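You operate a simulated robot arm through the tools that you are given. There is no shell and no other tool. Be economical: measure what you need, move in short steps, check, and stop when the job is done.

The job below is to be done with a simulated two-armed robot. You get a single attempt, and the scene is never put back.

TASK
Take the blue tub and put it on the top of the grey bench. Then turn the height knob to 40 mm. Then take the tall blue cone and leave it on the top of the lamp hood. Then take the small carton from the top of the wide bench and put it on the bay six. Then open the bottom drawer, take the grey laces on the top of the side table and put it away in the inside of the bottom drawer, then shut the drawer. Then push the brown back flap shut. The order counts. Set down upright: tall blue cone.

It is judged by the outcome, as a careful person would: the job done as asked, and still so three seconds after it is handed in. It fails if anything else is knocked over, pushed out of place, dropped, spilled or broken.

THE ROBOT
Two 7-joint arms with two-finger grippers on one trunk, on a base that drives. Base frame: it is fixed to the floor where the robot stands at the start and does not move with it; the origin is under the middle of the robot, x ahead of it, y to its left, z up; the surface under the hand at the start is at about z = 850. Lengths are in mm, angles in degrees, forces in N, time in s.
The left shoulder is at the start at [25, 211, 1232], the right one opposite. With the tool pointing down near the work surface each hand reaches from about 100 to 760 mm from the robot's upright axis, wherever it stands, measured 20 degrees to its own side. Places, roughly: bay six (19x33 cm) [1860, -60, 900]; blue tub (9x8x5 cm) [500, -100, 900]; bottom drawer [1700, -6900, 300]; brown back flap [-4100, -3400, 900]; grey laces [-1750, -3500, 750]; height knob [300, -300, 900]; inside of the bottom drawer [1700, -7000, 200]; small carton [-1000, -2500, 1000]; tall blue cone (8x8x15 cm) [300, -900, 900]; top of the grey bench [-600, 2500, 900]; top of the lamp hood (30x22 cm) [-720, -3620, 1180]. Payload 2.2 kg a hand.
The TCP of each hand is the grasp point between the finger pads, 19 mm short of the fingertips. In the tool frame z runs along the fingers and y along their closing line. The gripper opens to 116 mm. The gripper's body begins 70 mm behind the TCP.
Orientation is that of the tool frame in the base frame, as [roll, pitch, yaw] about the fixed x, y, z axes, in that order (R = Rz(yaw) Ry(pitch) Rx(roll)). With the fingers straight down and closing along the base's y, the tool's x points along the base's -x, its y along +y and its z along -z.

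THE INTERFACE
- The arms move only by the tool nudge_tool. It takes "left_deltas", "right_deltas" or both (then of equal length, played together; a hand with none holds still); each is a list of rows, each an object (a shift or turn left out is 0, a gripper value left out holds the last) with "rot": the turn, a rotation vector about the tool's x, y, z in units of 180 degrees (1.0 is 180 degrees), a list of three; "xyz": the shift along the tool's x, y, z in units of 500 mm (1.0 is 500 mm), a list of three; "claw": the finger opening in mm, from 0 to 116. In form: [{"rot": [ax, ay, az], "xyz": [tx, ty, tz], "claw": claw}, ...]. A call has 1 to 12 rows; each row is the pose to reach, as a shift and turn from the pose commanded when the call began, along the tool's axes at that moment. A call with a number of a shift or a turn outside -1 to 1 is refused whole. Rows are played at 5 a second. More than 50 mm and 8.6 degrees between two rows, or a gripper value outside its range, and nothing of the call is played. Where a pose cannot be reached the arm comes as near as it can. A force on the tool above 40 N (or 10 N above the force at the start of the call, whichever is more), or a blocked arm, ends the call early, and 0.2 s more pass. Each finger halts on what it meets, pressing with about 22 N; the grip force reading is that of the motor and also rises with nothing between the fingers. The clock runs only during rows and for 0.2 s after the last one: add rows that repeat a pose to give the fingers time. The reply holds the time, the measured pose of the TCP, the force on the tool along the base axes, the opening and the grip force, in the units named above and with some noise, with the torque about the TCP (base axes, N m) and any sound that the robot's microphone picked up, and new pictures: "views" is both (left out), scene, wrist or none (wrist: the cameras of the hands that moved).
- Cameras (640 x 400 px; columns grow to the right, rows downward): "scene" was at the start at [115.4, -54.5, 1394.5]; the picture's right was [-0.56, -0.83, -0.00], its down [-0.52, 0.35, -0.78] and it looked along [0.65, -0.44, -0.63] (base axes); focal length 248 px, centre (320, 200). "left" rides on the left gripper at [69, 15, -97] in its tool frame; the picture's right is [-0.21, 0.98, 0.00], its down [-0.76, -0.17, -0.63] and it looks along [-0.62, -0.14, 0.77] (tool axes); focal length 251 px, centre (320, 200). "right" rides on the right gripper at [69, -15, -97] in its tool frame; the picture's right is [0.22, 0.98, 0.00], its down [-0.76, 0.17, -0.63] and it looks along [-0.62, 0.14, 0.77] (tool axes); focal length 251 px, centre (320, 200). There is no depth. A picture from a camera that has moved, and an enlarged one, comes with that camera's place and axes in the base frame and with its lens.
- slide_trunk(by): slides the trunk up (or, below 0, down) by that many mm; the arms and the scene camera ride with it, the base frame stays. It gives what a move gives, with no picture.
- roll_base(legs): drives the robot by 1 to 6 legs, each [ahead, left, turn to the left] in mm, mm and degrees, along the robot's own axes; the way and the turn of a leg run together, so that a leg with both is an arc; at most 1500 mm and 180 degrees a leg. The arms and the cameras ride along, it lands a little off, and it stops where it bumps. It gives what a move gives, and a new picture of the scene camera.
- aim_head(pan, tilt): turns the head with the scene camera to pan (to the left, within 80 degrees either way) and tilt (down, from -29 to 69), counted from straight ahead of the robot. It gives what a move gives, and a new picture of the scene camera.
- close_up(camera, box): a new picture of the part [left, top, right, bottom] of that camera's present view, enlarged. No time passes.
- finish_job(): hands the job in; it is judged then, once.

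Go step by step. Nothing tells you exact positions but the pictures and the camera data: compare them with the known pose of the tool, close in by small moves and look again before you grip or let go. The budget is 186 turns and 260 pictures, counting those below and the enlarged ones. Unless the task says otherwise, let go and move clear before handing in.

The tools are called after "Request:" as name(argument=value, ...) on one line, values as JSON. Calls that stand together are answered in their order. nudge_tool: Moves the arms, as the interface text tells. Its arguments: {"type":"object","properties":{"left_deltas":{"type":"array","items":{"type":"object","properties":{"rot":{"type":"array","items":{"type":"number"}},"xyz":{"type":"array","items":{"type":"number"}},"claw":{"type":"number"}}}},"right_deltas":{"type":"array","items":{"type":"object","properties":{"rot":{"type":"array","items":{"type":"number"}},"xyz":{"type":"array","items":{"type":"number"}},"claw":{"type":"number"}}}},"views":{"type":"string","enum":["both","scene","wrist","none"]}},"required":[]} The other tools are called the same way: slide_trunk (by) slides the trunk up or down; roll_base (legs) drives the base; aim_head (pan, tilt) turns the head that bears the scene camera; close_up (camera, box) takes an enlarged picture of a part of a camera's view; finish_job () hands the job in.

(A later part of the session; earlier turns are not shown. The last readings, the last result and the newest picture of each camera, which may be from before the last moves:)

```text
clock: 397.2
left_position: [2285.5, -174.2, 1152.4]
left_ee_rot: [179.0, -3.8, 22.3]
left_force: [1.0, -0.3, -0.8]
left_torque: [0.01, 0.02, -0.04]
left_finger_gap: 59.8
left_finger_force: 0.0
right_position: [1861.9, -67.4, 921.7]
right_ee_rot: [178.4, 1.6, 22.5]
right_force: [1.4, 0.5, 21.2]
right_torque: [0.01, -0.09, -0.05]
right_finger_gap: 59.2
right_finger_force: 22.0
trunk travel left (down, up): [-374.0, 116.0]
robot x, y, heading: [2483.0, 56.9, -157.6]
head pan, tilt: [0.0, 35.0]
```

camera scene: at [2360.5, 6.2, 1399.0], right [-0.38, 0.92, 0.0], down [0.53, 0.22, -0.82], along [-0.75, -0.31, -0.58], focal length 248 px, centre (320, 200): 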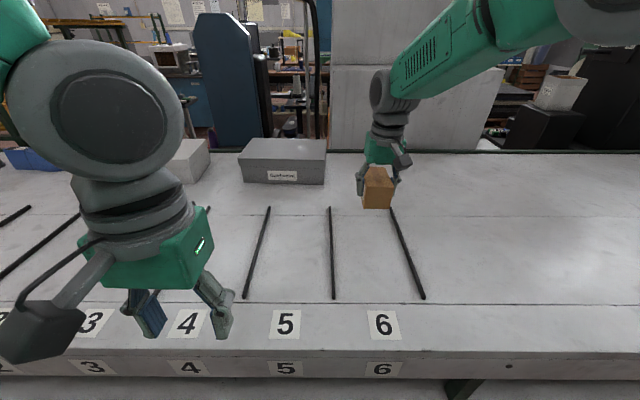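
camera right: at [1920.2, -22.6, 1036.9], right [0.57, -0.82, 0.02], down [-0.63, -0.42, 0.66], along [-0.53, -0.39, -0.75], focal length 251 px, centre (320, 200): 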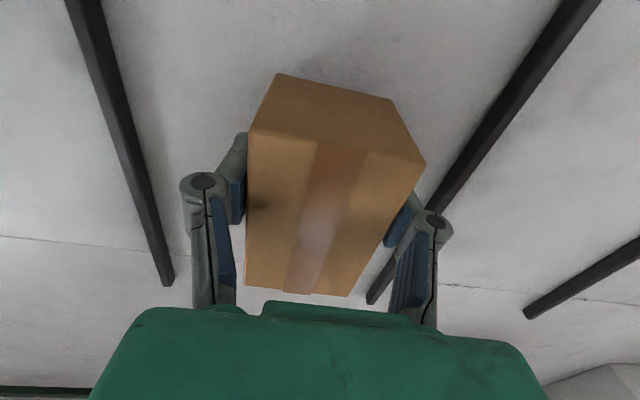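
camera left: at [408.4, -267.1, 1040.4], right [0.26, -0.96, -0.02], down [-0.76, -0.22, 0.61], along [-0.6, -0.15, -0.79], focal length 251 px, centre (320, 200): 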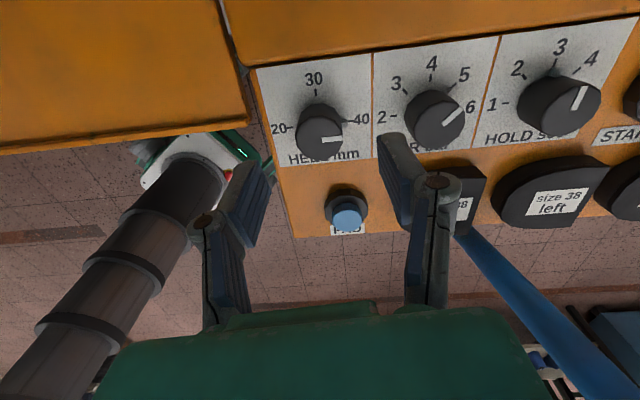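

In contact with the bay surface. Releasing and rising.

Request:
nudge_tool(right_deltas=[{"claw": 80}, {"claw": 100}, {"claw": 100}, {"xyz": [0, 0, -0.06], "claw": 100}, {"xyz": [0, 0, -0.14], "claw": 100}, {"xyz": [0, 0, -0.22], "claw": 100}, {"xyz": [0, 0, -0.3], "claw": 100}], views="both")

```text
clock: 398.8
left_position: [2285.7, -173.9, 1151.3]
left_ee_rot: [178.8, -4.1, 22.1]
left_force: [0.1, 0.6, -0.7]
left_torque: [-0.02, 0.04, 0.0]
left_finger_gap: 59.9
left_finger_force: 0.0
right_position: [1864.5, -59.7, 1069.5]
right_ee_rot: [178.4, 1.6, 22.5]
right_force: [0.0, 0.8, -0.5]
right_torque: [-0.05, -0.02, 0.02]
right_finger_gap: 99.9
right_finger_force: 0.1
trunk travel left (down, up): [-374.0, 116.0]
robot x, y, heading: [2480.5, 54.1, -157.4]
head pan, tilt: [0.0, 35.0]
camera scene: at [2361.5, 6.7, 1399.1], right [-0.38, 0.92, 0.0], down [0.53, 0.22, -0.82], along [-0.75, -0.31, -0.58], focal length 248 px, centre (320, 200)
camera right: at [1923.6, -16.5, 1163.8], right [0.57, -0.82, 0.02], down [-0.63, -0.42, 0.66], along [-0.53, -0.39, -0.75], focal length 251 px, centre (320, 200)
```

scene: 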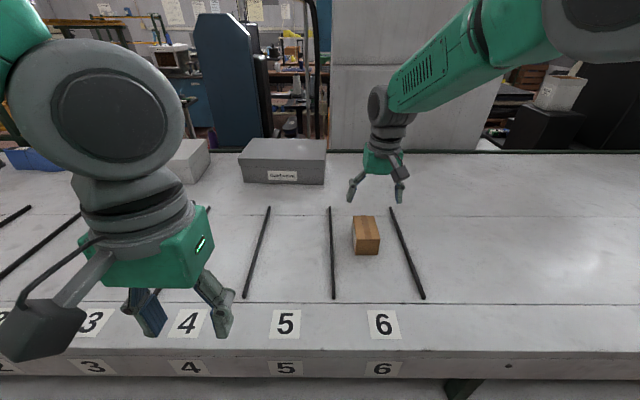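
right: 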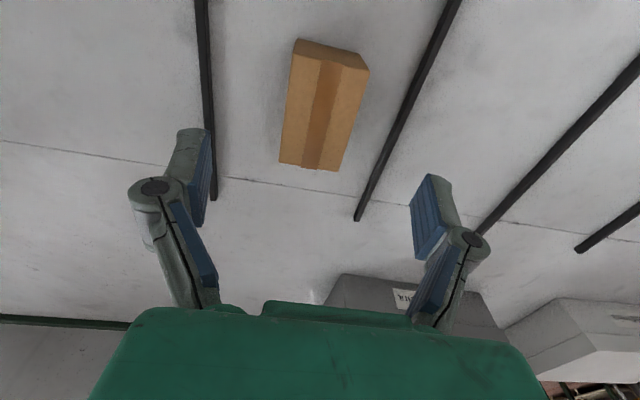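

The carton sits in bay six. Next the bottom drawer at the far end of the shop. I retract, and drive back along the walkway the way I came.

Request:
nudge_tool(right_deltas=[{"xyz": [0.09, 0.02, 0]}, {"xyz": [0.18, 0.04, 0]}, {"xyz": [0.27, 0.06, 0]}, {"xyz": [0.36, 0.08, 0]}, {"xyz": [0.45, 0.1, 0]}], views="none")

Request:
roll_base(legs=[[-230, 0, 0], [0, 0, 90.5], [1450, 0, 0], [1450, 0, 0], [1450, 0, 0], [600, 0, 0]])

```text
clock: 400.0
left_position: [2284.1, -174.7, 1152.0]
left_ee_rot: [178.9, -3.8, 22.2]
left_force: [0.4, -0.6, -0.8]
left_torque: [0.01, 0.06, 0.01]
left_finger_gap: 60.2
left_finger_force: 0.2
right_position: [2092.0, -23.2, 1065.4]
right_ee_rot: [178.4, 1.7, 22.5]
right_force: [0.1, 0.3, 0.2]
right_torque: [0.01, 0.03, 0.01]
right_finger_gap: 100.0
right_finger_force: 0.1
trunk travel left (down, up): [-374.0, 116.0]
robot x, y, heading: [2481.3, 56.2, -157.5]
head pan, tilt: [0.0, 35.0]
```

```text
clock: 428.9
left_position: [4912.3, -4557.6, 1153.0]
left_ee_rot: [178.9, -3.9, 113.1]
left_force: [-0.1, -0.3, -0.1]
left_torque: [0.0, -0.01, -0.01]
left_finger_gap: 59.9
left_finger_force: 0.0
right_position: [4762.1, -4752.0, 1063.5]
right_ee_rot: [178.4, 1.6, 113.3]
right_force: [0.3, -1.3, 0.4]
right_torque: [-0.05, 0.01, 0.03]
right_finger_gap: 99.9
right_finger_force: 0.0
trunk travel left (down, up): [-374.0, 116.0]
robot x, y, heading: [4677.6, -4361.2, -66.4]
head pan, tilt: [0.0, 35.0]
camera scene: at [4729.2, -4482.8, 1399.1], right [-0.92, -0.4, 0.0], down [-0.23, 0.53, -0.82], along [0.33, -0.75, -0.58], focal length 248 px, centre (320, 200)
```

scene: 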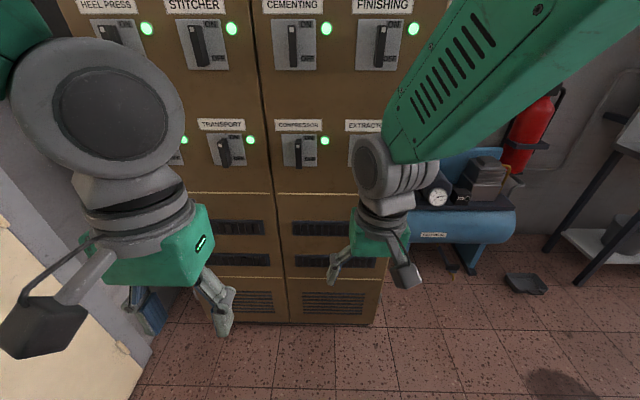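

I turn and continue around the barrier back to the drawers.

Request:
roll_base(legs=[[0, 0, -78.3], [1450, 0, 0], [214, 0, 0], [0, 0, -20], [1450, 0, 0], [700, 0, 0]])

Request:
roll_base(legs=[[0, 0, 98]])

Request:
slide_trunk(by=-200)

Request:
aim_head(pan=0, tilt=35)

```text
clock: 452.0
left_position: [1024.7, -6056.1, 1151.4]
left_ee_rot: [178.9, -4.2, 14.0]
left_force: [-0.3, -0.1, -0.2]
left_torque: [0.02, 0.02, 0.02]
left_finger_gap: 59.8
left_finger_force: 0.0
right_position: [854.7, -5877.7, 1064.6]
right_ee_rot: [178.4, 1.7, 14.1]
right_force: [-0.3, 0.7, -0.8]
right_torque: [0.01, -0.03, -0.01]
right_finger_gap: 100.2
right_finger_force: 0.1
trunk travel left (down, up): [-374.0, 116.0]
robot x, y, heading: [1252.8, -5854.9, -165.9]
head pan, tilt: [0.0, 35.0]
camera scene: at [1126.1, -5888.6, 1399.1], right [-0.25, 0.97, 0.0], down [0.56, 0.14, -0.82], along [-0.79, -0.2, -0.58], focal length 248 px, centre (320, 200)
```

scene: 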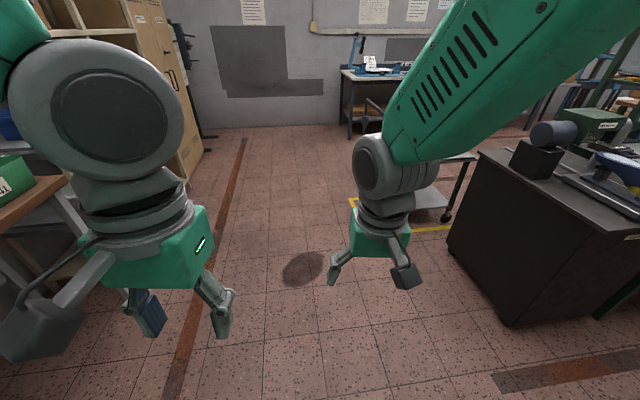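

```text
clock: 456.5
left_position: [1480.5, -6050.4, 1149.8]
left_ee_rot: [178.8, -4.5, 111.9]
left_force: [-0.3, -0.4, 0.7]
left_torque: [-0.02, 0.0, 0.0]
left_finger_gap: 59.9
left_finger_force: 0.0
right_position: [1328.4, -6242.2, 1065.1]
right_ee_rot: [178.3, 1.7, 112.1]
right_force: [-0.1, 0.3, -0.2]
right_torque: [0.0, 0.02, -0.03]
right_finger_gap: 100.1
right_finger_force: 0.1
trunk travel left (down, up): [-374.0, 116.0]
robot x, y, heading: [1251.2, -5855.0, -67.6]
head pan, tilt: [0.0, 35.0]
camera scene: at [1301.6, -5975.2, 1399.1], right [-0.93, -0.38, 0.0], down [-0.22, 0.53, -0.82], along [0.31, -0.76, -0.58], focal length 248 px, centre (320, 200)
```

scene: 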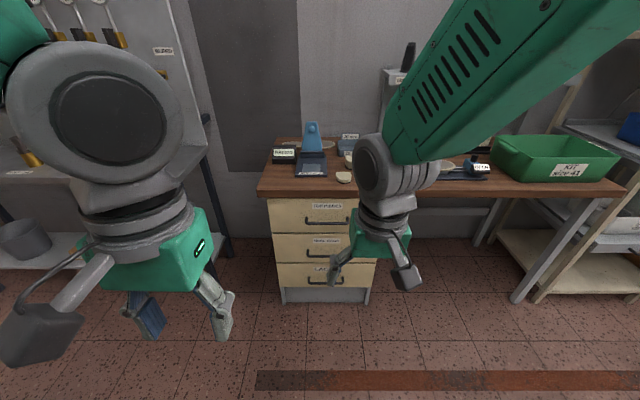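

```text
clock: 458.7
left_position: [1480.2, -6048.4, 950.6]
left_ee_rot: [178.9, -4.5, 111.9]
left_force: [0.2, 0.1, 0.3]
left_torque: [0.0, 0.02, 0.02]
left_finger_gap: 59.9
left_finger_force: 0.1
right_position: [1326.4, -6240.8, 866.2]
right_ee_rot: [178.4, 1.9, 112.3]
right_force: [-0.7, 0.1, 0.3]
right_torque: [0.0, 0.01, -0.02]
right_finger_gap: 100.1
right_finger_force: 0.1
trunk travel left (down, up): [-174.0, 316.0]
robot x, y, heading: [1255.9, -5859.4, -67.9]
head pan, tilt: [0.0, 35.0]
```

```text
clock: 459.3
left_position: [1480.7, -6048.5, 949.4]
left_ee_rot: [178.9, -4.4, 111.9]
left_force: [-0.2, 0.5, 0.7]
left_torque: [-0.01, 0.01, -0.03]
left_finger_gap: 59.8
left_finger_force: 0.0
right_position: [1326.8, -6240.9, 865.8]
right_ee_rot: [178.4, 1.9, 112.1]
right_force: [0.6, 0.6, -0.3]
right_torque: [0.0, -0.02, -0.01]
right_finger_gap: 99.8
right_finger_force: 0.0
trunk travel left (down, up): [-174.0, 316.0]
robot x, y, heading: [1250.5, -5854.6, -67.7]
head pan, tilt: [0.0, 35.0]
camera scene: at [1301.3, -5974.7, 1199.1], right [-0.93, -0.38, 0.0], down [-0.22, 0.53, -0.82], along [0.31, -0.76, -0.58], focal length 248 px, centre (320, 200)
```

scene: 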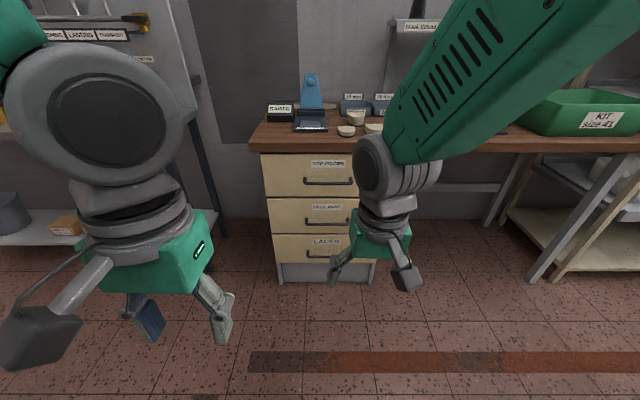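

The bottom drawer is labelled LACES; its bar handle triangulates near [1606,-6792,241]. Zooming in.

Request:
close_up(camera="scene", box=[250, 140, 390, 290])

```text
2.67 times, centred on (320, 215) of scene
camera zoom: at [1301.3, -5974.7, 1199.1], right [-0.93, -0.38, 0.0], down [-0.22, 0.53, -0.82], along [0.31, -0.76, -0.58], focal length 661 px, centre (320, 160)
```

zoom: 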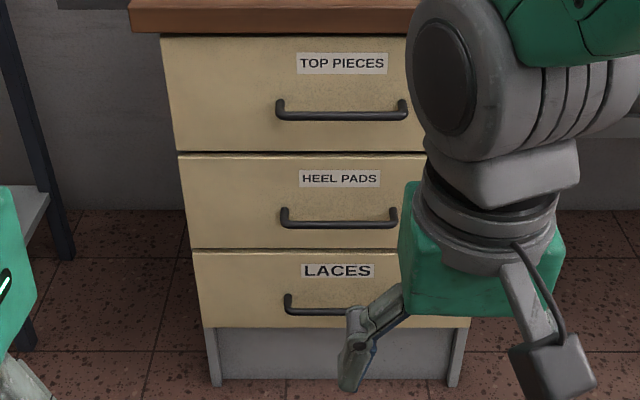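

I'll grip the bar with the fingers horizontal. First I lower the trunk fully and turn the right wrist 90° so the closing line can become vertical.

Request:
slide_trunk(by=-150)

Request:
nudge_tool(right_deltas=[{"rot": [0, 0, 0.045]}, {"rot": [0, 0, 0.09]}, {"rot": [0, 0, 0.135]}, {"rot": [0, 0, 0.18]}, {"rot": [0, 0, 0.225]}, {"rot": [0, 0, 0.27]}, {"rot": [0, 0, 0.315]}, {"rot": [0, 0, 0.36]}, {"rot": [0, 0, 0.405]}, {"rot": [0, 0, 0.45]}, {"rot": [0, 0, 0.495]}], views="none")

```text
clock: 461.1
left_position: [1479.8, -6048.2, 798.9]
left_ee_rot: [178.9, -4.5, 112.1]
left_force: [0.5, -0.3, 0.1]
left_torque: [-0.02, 0.0, 0.01]
left_finger_gap: 59.9
left_finger_force: 0.0
right_position: [1326.0, -6241.0, 717.0]
right_ee_rot: [178.5, 1.9, 112.1]
right_force: [-0.1, 0.2, -0.6]
right_torque: [-0.03, 0.01, -0.02]
right_finger_gap: 100.0
right_finger_force: 0.0
trunk travel left (down, up): [-24.0, 466.0]
robot x, y, heading: [1251.5, -5854.9, -67.6]
head pan, tilt: [0.0, 35.0]
```

```text
clock: 463.4
left_position: [1479.1, -6047.2, 799.5]
left_ee_rot: [178.9, -4.5, 112.0]
left_force: [0.4, -0.4, -0.7]
left_torque: [-0.01, 0.01, 0.02]
left_finger_gap: 59.9
left_finger_force: 0.1
right_position: [1327.8, -6241.7, 724.0]
right_ee_rot: [178.0, -3.4, 22.4]
right_force: [0.0, 0.6, -0.3]
right_torque: [0.0, -0.02, 0.0]
right_finger_gap: 100.1
right_finger_force: 0.0
trunk travel left (down, up): [-24.0, 466.0]
robot x, y, heading: [1250.1, -5858.4, -67.5]
head pan, tilt: [0.0, 35.0]
```

Now pitch the hand forward while moving it ahead and down.

Request:
nudge_tool(right_deltas=[{"rot": [-0.037, 0, 0], "xyz": [0, 0.038, 0.058], "claw": 60}, {"rot": [-0.074, 0, 0], "xyz": [0, 0.077, 0.117], "claw": 60}, {"rot": [-0.111, 0, 0], "xyz": [0, 0.115, 0.175], "claw": 60}, {"rot": [-0.148, 0, 0], "xyz": [0, 0.153, 0.233], "claw": 60}, {"rot": [-0.185, 0, 0], "xyz": [0, 0.192, 0.292], "claw": 60}, {"rot": [-0.222, 0, 0], "xyz": [0, 0.23, 0.35], "claw": 60}, {"rot": [-0.259, 0, 0], "xyz": [0, 0.268, 0.408], "claw": 60}, {"rot": [-0.296, 0, 0], "xyz": [0, 0.307, 0.467], "claw": 60}, {"rot": [-0.333, 0, 0], "xyz": [0, 0.345, 0.525], "claw": 60}, {"rot": [-0.37, 0, 0], "xyz": [0, 0.383, 0.583], "claw": 60}, {"rot": [-0.407, 0, 0], "xyz": [0, 0.422, 0.642], "claw": 60}, {"rot": [-0.444, 0, 0], "xyz": [0, 0.46, 0.7], "claw": 60}], views="both")

```text
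clock: 466.1
left_position: [1475.9, -6049.2, 799.3]
left_ee_rot: [178.7, -4.6, 111.8]
left_force: [0.4, -0.2, 0.2]
left_torque: [0.0, -0.02, 0.0]
left_finger_gap: 59.9
left_finger_force: 0.1
right_position: [1463.5, -6470.4, 329.8]
right_ee_rot: [100.2, 23.1, 54.5]
right_force: [-0.4, -8.7, 6.9]
right_torque: [0.42, 0.54, 0.55]
right_finger_gap: 60.0
right_finger_force: 0.1
right hand out of reach, approached as far as the arm can: row 3, 4, 5, 6, 7, 8, 9, 10, 11, 12
trunk travel left (down, up): [-24.0, 466.0]
robot x, y, heading: [1251.9, -5854.4, -67.7]
head pan, tilt: [0.0, 35.0]
camera scene: at [1296.2, -5977.2, 1049.4], right [-0.93, -0.38, 0.0], down [-0.21, 0.53, -0.82], along [0.31, -0.76, -0.58], focal length 248 px, centre (320, 200)
camera right: at [1421.7, -6362.3, 303.9], right [0.47, 0.37, 0.8], down [-0.83, -0.14, 0.55], along [0.31, -0.92, 0.24], focal length 251 px, centre (320, 200)
```

scene: 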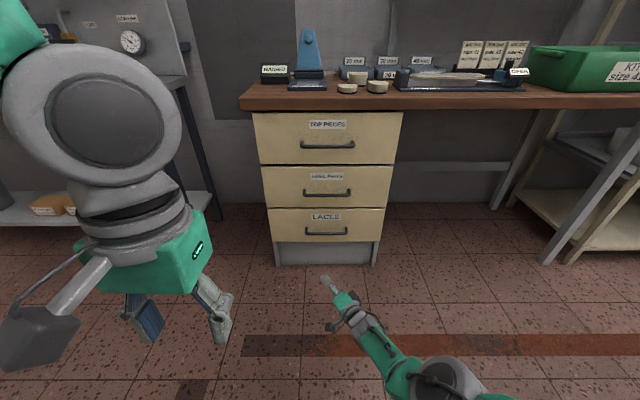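
right: 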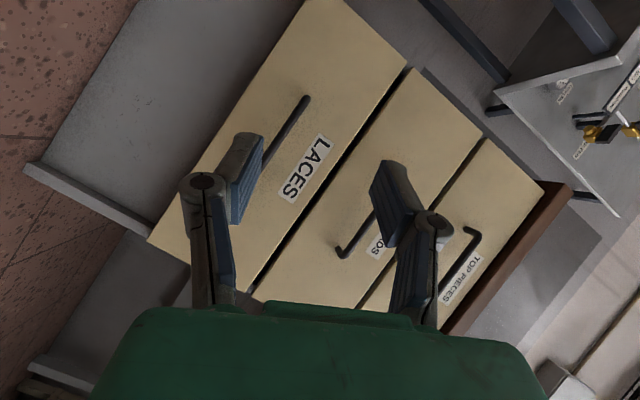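

The wrist couldn't point straight ahead so near the centreline. I shift the hand right (and slightly back) so it can.

Request:
nudge_tool(right_deltas=[{"xyz": [-0.08, 0, -0.04]}, {"xyz": [-0.16, 0, -0.08]}, {"xyz": [-0.24, 0, -0.12]}, {"xyz": [-0.32, 0, -0.16]}, {"xyz": [-0.4, 0, -0.2]}, {"xyz": [-0.4, 0, -0.2]}, {"xyz": [-0.4, 0, -0.2]}], views="both")

```text
clock: 467.9
left_position: [1479.8, -6046.4, 798.2]
left_ee_rot: [178.9, -4.6, 112.0]
left_force: [0.7, 0.2, -0.2]
left_torque: [0.0, 0.01, 0.0]
left_finger_gap: 60.1
left_finger_force: 0.0
right_position: [1171.5, -6493.7, 355.7]
right_ee_rot: [97.6, 3.8, 22.2]
right_force: [0.2, 0.3, 0.1]
right_torque: [-0.03, -0.02, -0.02]
right_finger_gap: 60.0
right_finger_force: 0.0
right hand out of reach, approached as far as the arm can: row 1, 2, 3, 4, 5, 6, 7
trunk travel left (down, up): [-24.0, 466.0]
robot x, y, heading: [1253.6, -5852.2, -67.7]
head pan, tilt: [0.0, 35.0]
stopped in row 7 (right hand): the arm was blocked; the commanded pose is now the measured one
camera scene: at [1301.2, -5973.9, 1049.1], right [-0.93, -0.38, 0.0], down [-0.22, 0.53, -0.82], along [0.31, -0.76, -0.58], focal length 248 px, centre (320, 200)
camera right: at [1198.7, -6378.3, 347.1], right [0.31, -0.01, 0.95], down [-0.91, 0.28, 0.3], along [-0.27, -0.96, 0.07], focal length 251 px, centre (320, 200)
```

scene: 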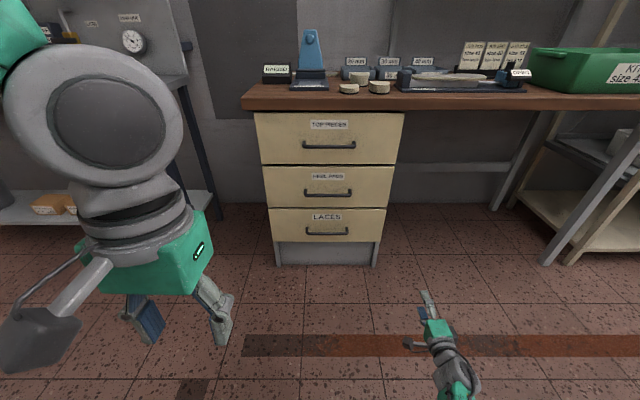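
right: 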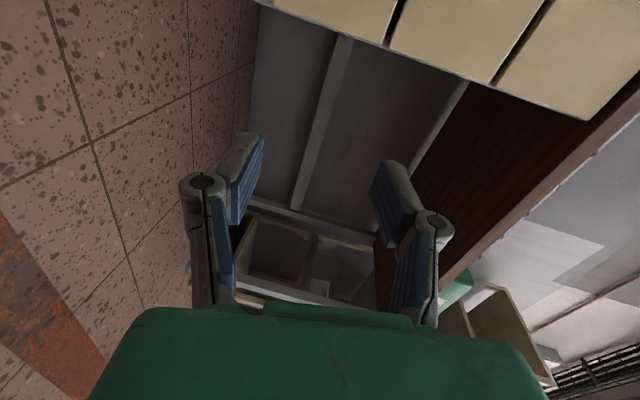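

The hand now points straight ahead, level. I lower it to the handle height (z≈250) here in free space.

Request:
nudge_tool(right_deltas=[{"xyz": [0, -0.05, -0.03]}, {"xyz": [0, -0.11, -0.06]}, {"xyz": [0, -0.17, -0.09]}, {"xyz": [0, -0.215, -0.1]}, {"xyz": [0, -0.215, -0.1]}, {"xyz": [0, -0.215, -0.1]}], views="scene")

```text
clock: 469.4
left_position: [1479.1, -6044.7, 799.1]
left_ee_rot: [178.8, -4.8, 112.0]
left_force: [-0.2, 1.1, 0.0]
left_torque: [-0.01, -0.02, 0.0]
left_finger_gap: 60.0
left_finger_force: 0.2
right_position: [1106.3, -6441.1, 250.2]
right_ee_rot: [98.5, 6.3, 21.7]
right_force: [0.4, 0.0, 0.6]
right_torque: [0.0, -0.01, 0.0]
right_finger_gap: 59.9
right_finger_force: 0.1
trunk travel left (down, up): [-24.0, 466.0]
robot x, y, heading: [1252.0, -5855.4, -67.7]
head pan, tilt: [0.0, 35.0]
stopped in row 6 (right hand): the arm was blocked; the commanded pose is now the measured one
camera scene: at [1300.2, -5974.4, 1049.1], right [-0.93, -0.38, 0.0], down [-0.22, 0.53, -0.82], along [0.31, -0.76, -0.58], focal length 248 px, centre (320, 200)
```

scene: 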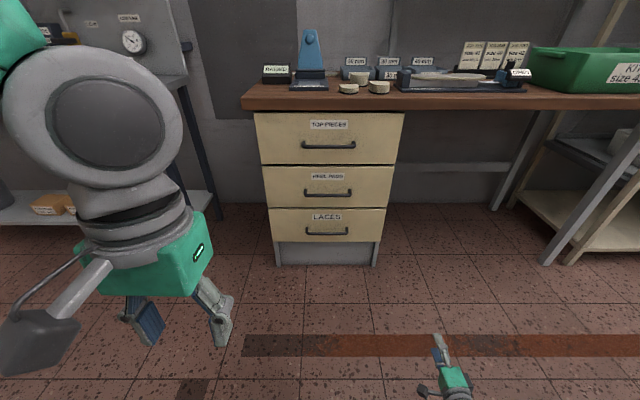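

Hand is at handle height. I drive the base left and forward to bring the open fingers in front of the bar.

Request:
roll_base(legs=[[0, 322, 0], [390, 0, 0]])

Request:
close_up(camera="right", box=[0, 0, 640, 400])

```text
clock: 473.6
left_position: [1924.0, -6284.6, 798.9]
left_ee_rot: [178.8, -4.8, 112.0]
left_force: [0.0, 0.3, 1.1]
left_torque: [0.01, 0.03, 0.0]
left_finger_gap: 59.9
left_finger_force: 0.0
right_position: [1553.1, -6678.4, 247.5]
right_ee_rot: [98.5, 6.2, 21.7]
right_force: [-0.2, 0.3, -0.2]
right_torque: [-0.01, 0.01, 0.03]
right_finger_gap: 60.2
right_finger_force: 0.1
trunk travel left (down, up): [-24.0, 466.0]
robot x, y, heading: [1699.6, -6091.5, -67.9]
head pan, tilt: [0.0, 35.0]
camera scene: at [1745.5, -6213.4, 1049.0], right [-0.93, -0.38, 0.0], down [-0.22, 0.53, -0.82], along [0.31, -0.76, -0.58], focal length 248 px, centre (320, 200)
```

scene: 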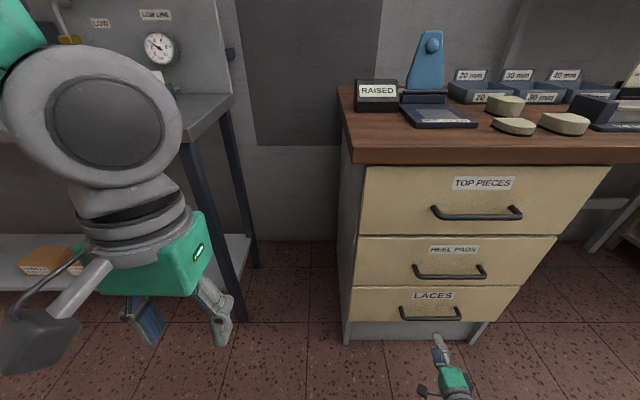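

```text
1.00 times, centred on (320, 200) of right (not enlarged: the box is as wide or as high as the picture)
camera zoom: at [1579.4, -6562.6, 239.8], right [0.35, -0.02, 0.94], down [-0.9, 0.29, 0.34], along [-0.28, -0.96, 0.09], focal length 251 px, centre (320, 200)
```

zoom: 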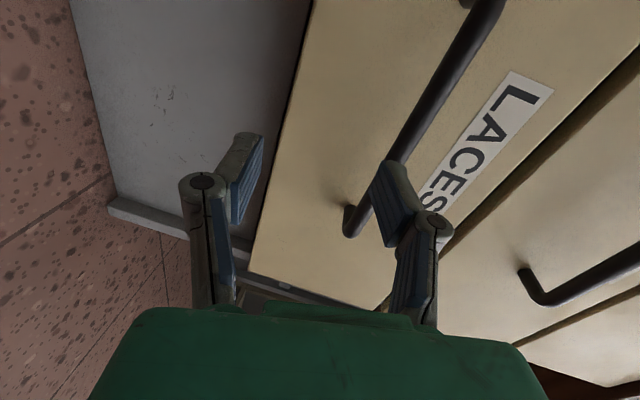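

The bar is higher than first estimated: about z≈298, 77 mm ahead of the TCP. I raise the hand and look again before advancing.

Request:
nudge_tool(right_deltas=[{"xyz": [0, 0.06, 0], "claw": 60}, {"xyz": [0, 0.11, 0.02], "claw": 60}, {"xyz": [0, 0.11, 0.04], "claw": 60}, {"xyz": [0, 0.11, 0.04], "claw": 60}], views="both")

```text
clock: 474.9
left_position: [1924.2, -6281.4, 797.9]
left_ee_rot: [178.8, -4.9, 111.9]
left_force: [-0.3, -0.1, 0.5]
left_torque: [-0.03, 0.01, 0.0]
left_finger_gap: 60.0
left_finger_force: 0.0
right_position: [1509.1, -6712.6, 301.0]
right_ee_rot: [99.2, 11.2, 20.7]
right_force: [-0.2, 0.1, 0.1]
right_torque: [-0.02, -0.03, 0.01]
right_finger_gap: 60.2
right_finger_force: 0.0
trunk travel left (down, up): [-24.0, 466.0]
robot x, y, heading: [1700.7, -6093.5, -67.5]
head pan, tilt: [0.0, 35.0]
stopped in row 4 (right hand): the arm was blocked; the commanded pose is now the measured one
camera scene: at [1746.1, -6212.8, 1049.1], right [-0.93, -0.38, 0.0], down [-0.22, 0.53, -0.82], along [0.31, -0.76, -0.58], focal length 248 px, centre (320, 200)
camera right: at [1537.1, -6597.7, 287.7], right [0.42, -0.01, 0.91], down [-0.86, 0.31, 0.41], along [-0.29, -0.95, 0.13], focal length 251 px, centre (320, 200)
```

scene: 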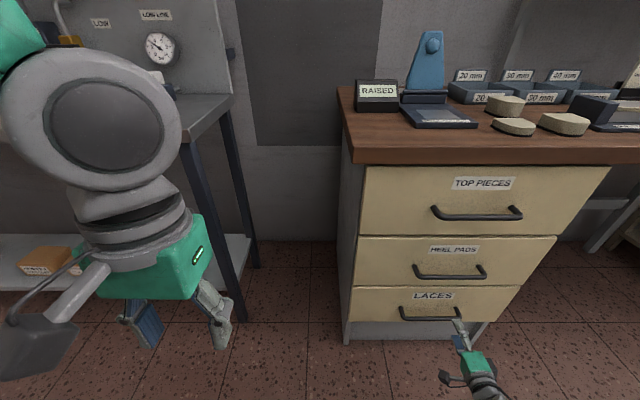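
right: 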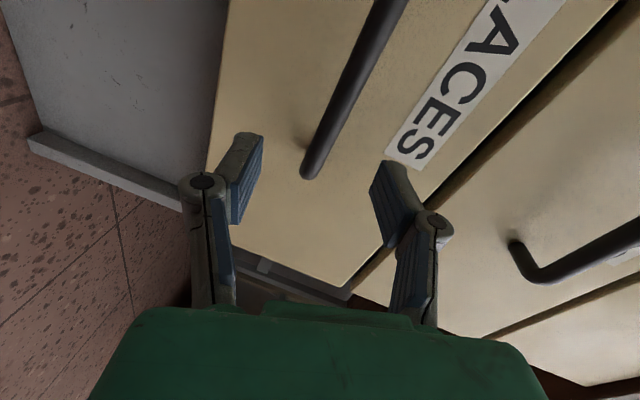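

The hand is level with the bar but toward its right end. I let the base carry it: 40 mm left, then 60 mm forward.

Request:
roll_base(legs=[[0, 40, 0], [58, 0, 0]])

Request:
close_up(camera="right", box=[0, 0, 640, 400])

```text
clock: 476.3
left_position: [1985.8, -6318.6, 797.9]
left_ee_rot: [179.1, -4.9, 111.9]
left_force: [0.1, -0.3, 0.7]
left_torque: [-0.02, 0.03, -0.01]
left_finger_gap: 60.2
left_finger_force: 0.0
right_position: [1575.5, -6747.4, 299.5]
right_ee_rot: [99.6, 10.7, 21.0]
right_force: [0.8, -0.5, 0.3]
right_torque: [-0.02, 0.01, -0.08]
right_finger_gap: 59.8
right_finger_force: 0.0
trunk travel left (down, up): [-24.0, 466.0]
robot x, y, heading: [1755.7, -6128.0, -67.8]
head pan, tilt: [0.0, 35.0]
camera scene: at [1817.1, -6247.1, 1048.9], right [-0.92, -0.38, 0.01], down [-0.23, 0.53, -0.82], along [0.31, -0.76, -0.58], focal length 248 px, centre (320, 200)
```

scene: 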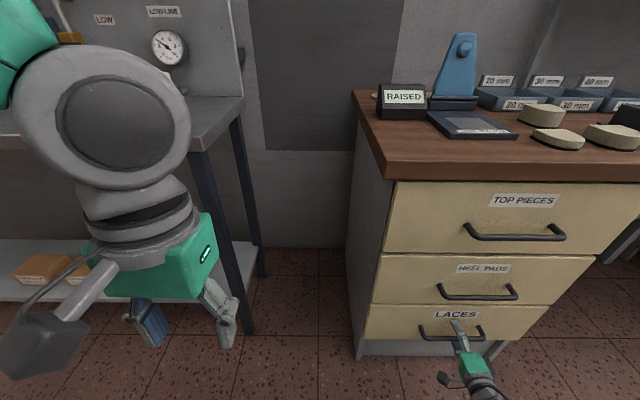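

```text
1.00 times, centred on (320, 200) of right (not enlarged: the box is as wide or as high as the picture)
camera zoom: at [1604.1, -6632.0, 287.5], right [0.42, -0.01, 0.91], down [-0.86, 0.31, 0.4], along [-0.28, -0.95, 0.12], focal length 251 px, centre (320, 200)
```

zoom: 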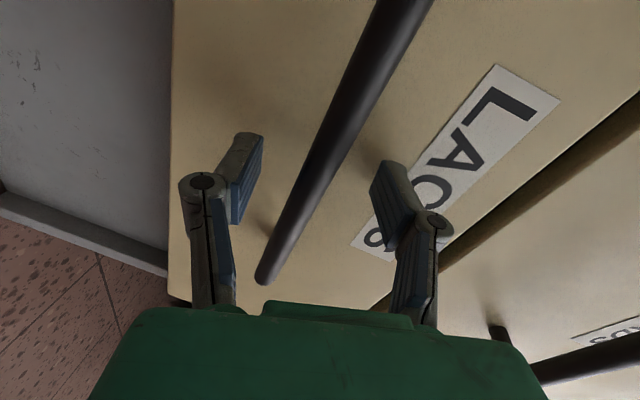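

The bar passes right between the fingers. Closing on it.

Request:
nudge_tool(right_deltas=[{"claw": 5}, {"claw": 5}, {"claw": 5}], views="wrist")

```text
clock: 477.1
left_position: [1974.0, -6321.6, 799.6]
left_ee_rot: [178.2, -5.0, 112.0]
left_force: [0.0, -1.3, 0.2]
left_torque: [0.05, -0.04, 0.0]
left_finger_gap: 59.9
left_finger_force: 0.0
right_position: [1574.0, -6748.9, 295.7]
right_ee_rot: [99.2, 9.8, 21.4]
right_force: [2.3, -0.5, -1.5]
right_torque: [-0.2, -0.03, -0.22]
right_finger_gap: 6.9
right_finger_force: 1.0
trunk travel left (down, up): [-24.0, 466.0]
robot x, y, heading: [1755.9, -6131.8, -67.5]
head pan, tilt: [0.0, 35.0]
camera right: at [1601.0, -6632.6, 283.5], right [0.41, -0.01, 0.91], down [-0.87, 0.3, 0.39], along [-0.28, -0.95, 0.11], focal length 251 px, centre (320, 200)
```

right: 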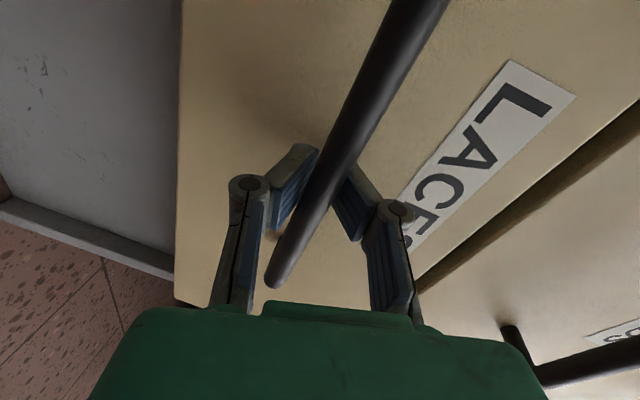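

Request:
nudge_tool(right_deltas=[{"claw": 2}, {"claw": 2}, {"claw": 2}], views="wrist")

Request:
close_up(camera="scene", box=[370, 290, 530, 400])

```text
clock: 477.9
left_position: [1976.9, -6322.0, 798.3]
left_ee_rot: [178.2, -5.3, 112.0]
left_force: [0.2, -0.3, -0.7]
left_torque: [0.04, -0.02, 0.0]
left_finger_gap: 60.0
left_finger_force: 0.0
right_position: [1571.5, -6748.1, 292.7]
right_ee_rot: [99.6, 9.8, 21.2]
right_force: [8.4, 0.0, -24.8]
right_torque: [0.3, -1.27, -0.1]
right_finger_gap: 5.9
right_finger_force: 30.5
trunk travel left (down, up): [-24.0, 466.0]
robot x, y, heading: [1760.2, -6127.8, -67.6]
head pan, tilt: [0.0, 35.0]
camera right: at [1599.5, -6632.6, 282.2], right [0.41, -0.02, 0.91], down [-0.87, 0.3, 0.39], along [-0.28, -0.95, 0.11], focal length 251 px, centre (320, 200)
```

right: 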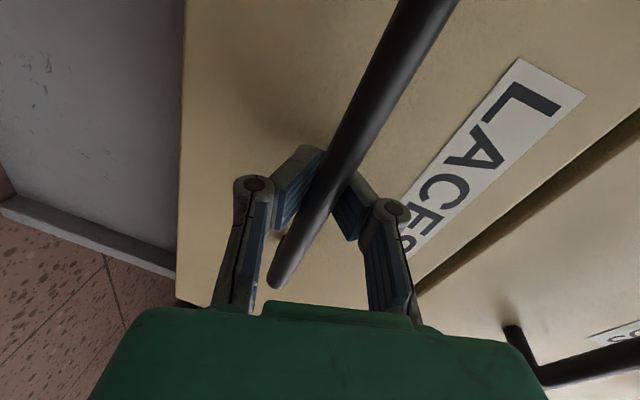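

```text
3.64 times, centred on (450, 345) of scene
camera zoom: at [1802.7, -6254.6, 1048.6], right [-0.92, -0.38, 0.0], down [-0.22, 0.54, -0.82], along [0.31, -0.75, -0.58], focal length 902 px, centre (-153, -327)
```

zoom: 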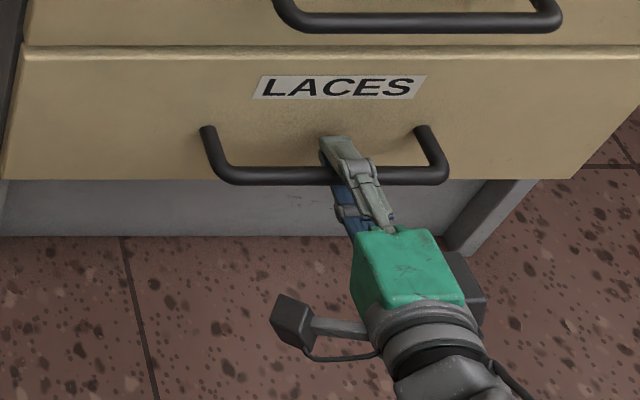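

The bar is gripped. I pull by backing the base, first 80 mm.

Request:
roll_base(legs=[[-80, 0, 0]])

```text
clock: 478.9
left_position: [1947.1, -6247.8, 798.2]
left_ee_rot: [178.3, -5.4, 112.0]
left_force: [0.2, -1.1, 0.1]
left_torque: [-0.01, -0.02, 0.01]
left_finger_gap: 59.8
left_finger_force: 0.1
right_position: [1540.4, -6673.9, 292.0]
right_ee_rot: [99.5, 10.0, 21.0]
right_force: [7.3, 5.8, -30.5]
right_torque: [0.17, -0.77, -0.9]
right_finger_gap: 5.9
right_finger_force: 30.5
trunk travel left (down, up): [-24.0, 466.0]
robot x, y, heading: [1729.8, -6053.6, -67.7]
head pan, tilt: [0.0, 35.0]
camera scene: at [1774.8, -6180.7, 1048.5], right [-0.93, -0.38, 0.0], down [-0.22, 0.54, -0.82], along [0.31, -0.75, -0.58], focal length 248 px, centre (320, 200)
```

scene: 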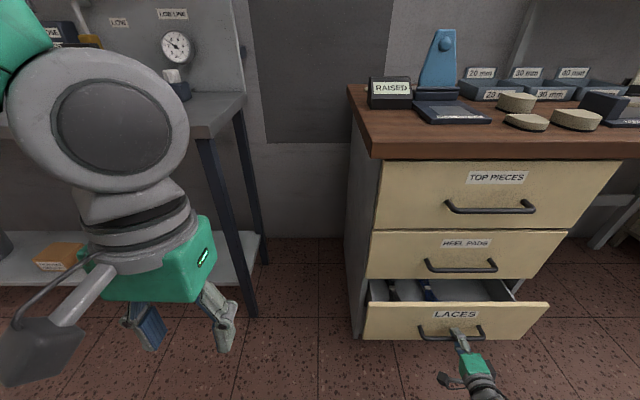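

The drawer is coming out. Pulling another 190 mm.

Request:
roll_base(legs=[[-190, 0, 0]])

```text
clock: 480.5
left_position: [1875.8, -6068.7, 797.6]
left_ee_rot: [178.4, -5.6, 112.1]
left_force: [-0.5, 0.0, 0.4]
left_torque: [0.02, -0.02, -0.02]
left_finger_gap: 59.7
left_finger_force: 0.0
right_position: [1468.7, -6497.4, 293.6]
right_ee_rot: [99.7, 10.0, 21.2]
right_force: [8.4, 4.8, -29.5]
right_torque: [0.15, -0.86, -0.83]
right_finger_gap: 6.2
right_finger_force: 30.1
trunk travel left (down, up): [-24.0, 466.0]
robot x, y, heading: [1658.5, -5879.1, -67.4]
head pan, tilt: [0.0, 35.0]
camera scene: at [1703.0, -6005.0, 1048.5], right [-0.92, -0.38, 0.0], down [-0.22, 0.53, -0.82], along [0.31, -0.75, -0.58], focal length 248 px, centre (320, 200)
```

scene: 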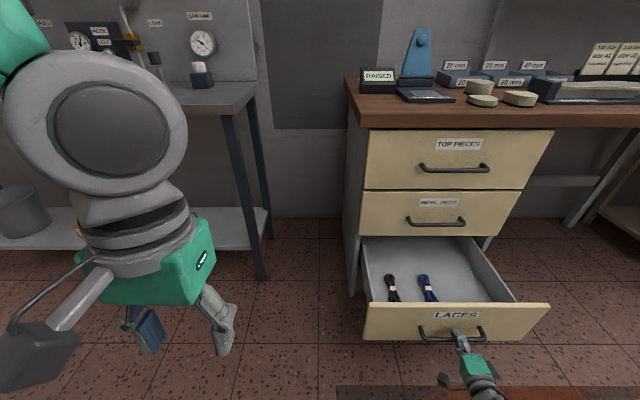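

The drawer is open about 270 mm, with other laces inside. Releasing the bar and backing off.

Request:
nudge_tool(right_deltas=[{"claw": 60}, {"claw": 60}, {"claw": 60}], views="none")

Request:
roll_base(legs=[[-350, 0, 0]])

```text
clock: 481.3
left_position: [1875.6, -6065.3, 796.6]
left_ee_rot: [178.5, -5.6, 112.0]
left_force: [-0.1, -0.1, -0.2]
left_torque: [0.0, 0.01, -0.02]
left_finger_gap: 60.5
left_finger_force: 0.2
right_position: [1466.5, -6497.3, 297.3]
right_ee_rot: [99.6, 10.4, 21.1]
right_force: [0.0, 0.5, 0.4]
right_torque: [-0.02, 0.0, -0.05]
right_finger_gap: 59.9
right_finger_force: 0.1
trunk travel left (down, up): [-24.0, 466.0]
robot x, y, heading: [1654.1, -5878.8, -67.6]
head pan, tilt: [0.0, 35.0]
```

```text
clock: 483.6
left_position: [1741.9, -5741.9, 796.8]
left_ee_rot: [178.5, -5.6, 112.2]
left_force: [-0.4, -0.2, -0.5]
left_torque: [-0.02, 0.04, -0.01]
left_finger_gap: 60.1
left_finger_force: 0.1
right_position: [1334.0, -6175.3, 297.9]
right_ee_rot: [99.4, 10.5, 21.2]
right_force: [0.1, 0.7, 0.7]
right_torque: [-0.01, -0.05, 0.0]
right_finger_gap: 59.9
right_finger_force: 0.0
trunk travel left (down, up): [-24.0, 466.0]
robot x, y, heading: [1521.0, -5558.5, -67.6]
head pan, tilt: [0.0, 35.0]
camera scene: at [1570.4, -5678.7, 1049.2], right [-0.92, -0.38, 0.0], down [-0.22, 0.53, -0.82], along [0.31, -0.76, -0.57], focal length 248 px, centre (320, 200)
```

scene: 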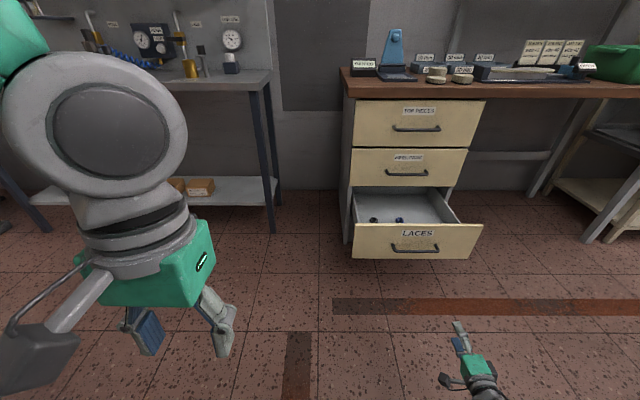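

Drawer stays open. I fold the right arm back to the tool-down carry pose, raise the trunk, and head west toward the side table with the laces.

Request:
nudge_tool(right_deltas=[{"rot": [0.037, 0, 0], "xyz": [0, 0.058, -0.038]}, {"rot": [0.074, 0, 0], "xyz": [0, 0.117, -0.077]}, {"rot": [0.111, 0, 0], "xyz": [0, 0.175, -0.115]}, {"rot": [0.148, 0, 0], "xyz": [0, 0.233, -0.153]}, {"rot": [0.185, 0, 0], "xyz": [0, 0.292, -0.192]}, {"rot": [0.222, 0, 0], "xyz": [0, 0.35, -0.23]}, {"rot": [0.259, 0, 0], "xyz": [0, 0.408, -0.268]}, {"rot": [0.296, 0, 0], "xyz": [0, 0.467, -0.307]}, {"rot": [0.333, 0, 0], "xyz": [0, 0.525, -0.345]}, {"rot": [0.37, 0, 0], "xyz": [0, 0.583, -0.383]}, {"rot": [0.407, 0, 0], "xyz": [0, 0.642, -0.42]}, {"rot": [0.444, 0, 0], "xyz": [0, 0.7, -0.44]}], views="none")

Request:
slide_trunk(by=340)

Request:
roll_base(legs=[[-100, 0, 0], [0, 0, -112]])

```text
clock: 486.2
left_position: [1741.0, -5740.1, 796.5]
left_ee_rot: [178.5, -5.5, 112.2]
left_force: [0.5, 0.0, -0.2]
left_torque: [0.01, 0.0, 0.01]
left_finger_gap: 60.0
left_finger_force: 0.1
right_position: [1341.4, -6000.2, 673.1]
right_ee_rot: [179.4, 10.4, 21.2]
right_force: [-0.6, -0.5, 0.0]
right_torque: [-0.01, -0.02, 0.02]
right_finger_gap: 59.9
right_finger_force: 0.1
right hand out of reach, approached as far as the arm can: row 2, 3, 4, 5, 6
trunk travel left (down, up): [-24.0, 466.0]
robot x, y, heading: [1522.8, -5559.9, -67.4]
head pan, tilt: [0.0, 35.0]
```

```text
clock: 489.5
left_position: [1741.8, -5742.6, 1135.6]
left_ee_rot: [178.5, -5.7, 112.1]
left_force: [-0.1, -0.4, 0.1]
left_torque: [-0.01, -0.01, -0.03]
left_finger_gap: 59.9
left_finger_force: 0.0
right_position: [1341.7, -6002.2, 1012.3]
right_ee_rot: [179.4, 10.3, 21.2]
right_force: [-0.7, -0.5, 0.2]
right_torque: [0.01, -0.02, 0.0]
right_finger_gap: 60.1
right_finger_force: 0.1
trunk travel left (down, up): [-364.0, 126.0]
robot x, y, heading: [1520.3, -5558.4, -67.6]
head pan, tilt: [0.0, 35.0]
```

```text
clock: 495.3
left_position: [1229.6, -5600.5, 1135.9]
left_ee_rot: [178.5, -5.8, -0.2]
left_force: [-0.2, -0.3, -0.2]
left_torque: [-0.02, 0.01, 0.01]
left_finger_gap: 60.1
left_finger_force: 0.1
right_position: [1141.8, -5132.3, 1012.6]
right_ee_rot: [179.3, 10.5, -91.2]
right_force: [0.1, -0.4, 0.3]
right_torque: [0.03, -0.01, 0.02]
right_finger_gap: 59.8
right_finger_force: 0.0
trunk travel left (down, up): [-364.0, 126.0]
robot x, y, heading: [1484.4, -5466.4, -179.8]
head pan, tilt: [0.0, 35.0]
camera scene: at [1353.2, -5467.7, 1389.1], right [0.0, 1.0, 0.0], down [0.58, 0.0, -0.82], along [-0.82, 0.0, -0.58], focal length 248 px, centre (320, 200)
```

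scene: 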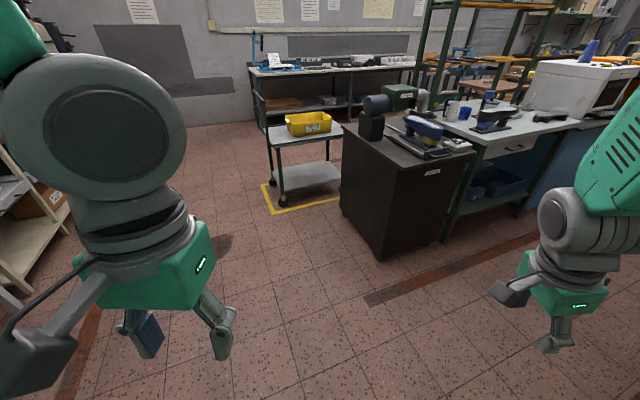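

The second aisle lies behind the bench row; the side table is there. I drive around the trolley and up that aisle.

Request:
roll_base(legs=[[0, 0, 34.4], [1480, 0, 0], [0, 0, -18.4], [1450, 0, 0], [0, 0, -83]])

Request:
aim_head(pan=-5, tilt=22)

```text
clock: 515.6
left_position: [-1329.8, -6530.0, 1134.1]
left_ee_rot: [178.5, -5.8, -67.1]
left_force: [-0.4, -1.0, 0.6]
left_torque: [-0.01, -0.01, 0.05]
left_finger_gap: 60.0
left_finger_force: 0.1
right_position: [-933.4, -6264.6, 1014.0]
right_ee_rot: [179.2, 10.3, -158.1]
right_force: [-1.0, 0.0, 0.1]
right_torque: [0.0, -0.02, 0.01]
right_finger_gap: 60.0
right_finger_force: 0.1
trunk travel left (down, up): [-364.0, 126.0]
robot x, y, heading: [-1106.9, -6712.2, 113.5]
head pan, tilt: [0.0, 35.0]
camera scene: at [-1159.3, -6589.0, 1389.1], right [0.92, 0.4, 0.0], down [0.23, -0.53, -0.82], along [-0.32, 0.75, -0.58], focal length 248 px, centre (320, 200)
```

scene: 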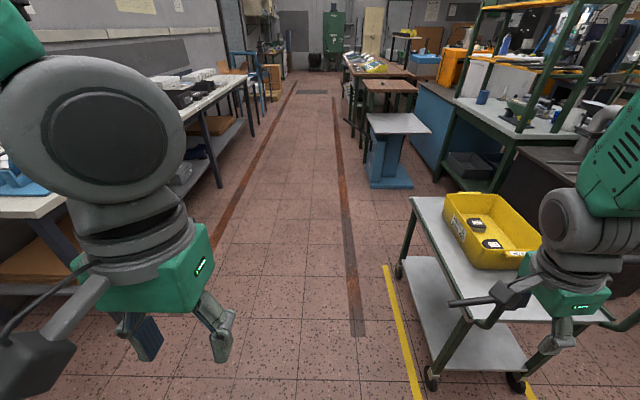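

```text
clock: 516.4
left_position: [-1330.1, -6531.8, 1134.6]
left_ee_rot: [178.5, -6.2, -67.2]
left_force: [-0.1, -0.8, 0.4]
left_torque: [0.02, 0.0, 0.01]
left_finger_gap: 59.8
left_finger_force: 0.1
right_position: [-934.4, -6265.6, 1013.7]
right_ee_rot: [179.1, 10.3, -158.1]
right_force: [-1.2, -0.2, 0.2]
right_torque: [0.01, 0.01, 0.01]
right_finger_gap: 60.0
right_finger_force: 0.0
trunk travel left (down, up): [-364.0, 126.0]
robot x, y, heading: [-1110.1, -6703.8, 113.2]
head pan, tilt: [-5.0, 22.0]
camera scene: at [-1153.5, -6581.8, 1409.6], right [0.95, 0.31, 0.0], down [0.12, -0.36, -0.93], along [-0.29, 0.88, -0.38], focal length 248 px, centre (320, 200)
```

scene: 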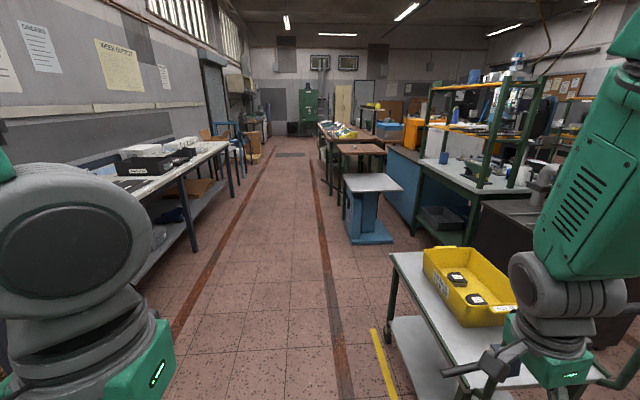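

Aisle clear; the brown side table with the laces is beyond the blue-footed table on the right. I ease left and drive up beside it, then turn to face it.

Request:
roll_base(legs=[[0, 310, 0], [1450, 0, 0], [1450, 0, 0], [100, 0, 0], [0, 0, -90]])

Request:
aim_head(pan=0, tilt=30)

```text
clock: 536.6
left_position: [-2390.6, -3901.2, 1138.1]
left_ee_rot: [176.3, -6.1, -155.5]
left_force: [0.9, -1.0, 0.2]
left_torque: [0.11, 0.16, -0.01]
left_finger_gap: 59.9
left_finger_force: 0.1
right_position: [-2115.6, -4286.6, 1000.1]
right_ee_rot: [179.3, 8.1, 113.3]
right_force: [0.4, -1.2, 0.6]
right_torque: [0.18, 0.04, -0.02]
right_finger_gap: 60.0
right_finger_force: 0.1
trunk travel left (down, up): [-364.0, 126.0]
robot x, y, heading: [-2576.5, -4089.1, 24.7]
head pan, tilt: [-5.0, 22.0]
camera scene: at [-2428.2, -4094.0, 1407.8], right [0.34, -0.94, -0.04], down [-0.37, -0.09, -0.92], along [0.87, 0.33, -0.38], focal length 248 px, centre (320, 200)
```

scene: 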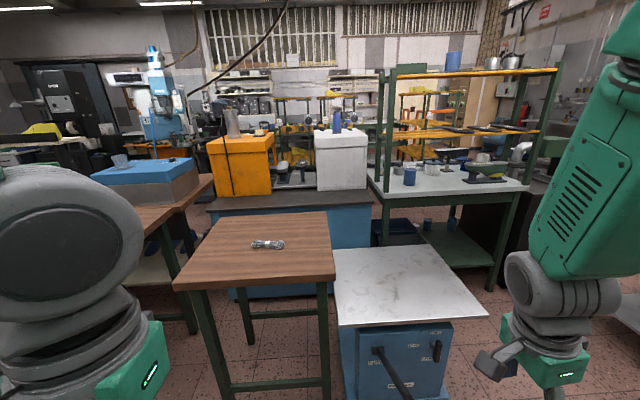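

```text
clock: 537.3
left_position: [-2398.7, -3885.7, 1137.3]
left_ee_rot: [177.6, -5.9, -155.7]
left_force: [0.5, -0.4, -0.3]
left_torque: [0.03, 0.07, -0.06]
left_finger_gap: 59.9
left_finger_force: 0.0
right_position: [-2125.0, -4272.2, 1008.8]
right_ee_rot: [179.3, 9.5, 113.1]
right_force: [0.7, -0.3, -1.5]
right_torque: [0.07, 0.0, 0.0]
right_finger_gap: 59.8
right_finger_force: 0.1
trunk travel left (down, up): [-364.0, 126.0]
robot x, y, heading: [-2577.6, -4097.0, 24.6]
head pan, tilt: [0.0, 30.0]
camera scene: at [-2451.7, -4045.0, 1396.7], right [0.42, -0.91, 0.0], down [-0.46, -0.21, -0.86], along [0.78, 0.36, -0.5], focal length 248 px, centre (320, 200)
```

scene: 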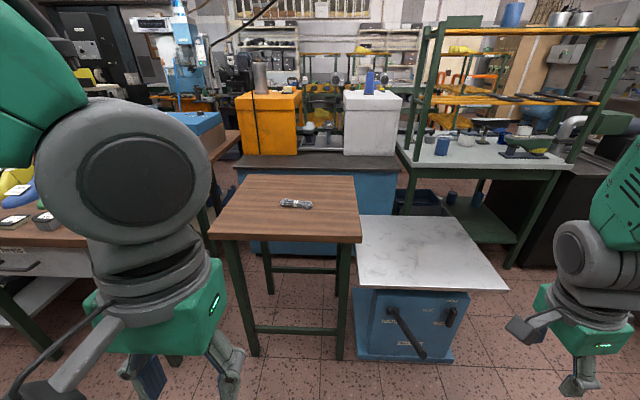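

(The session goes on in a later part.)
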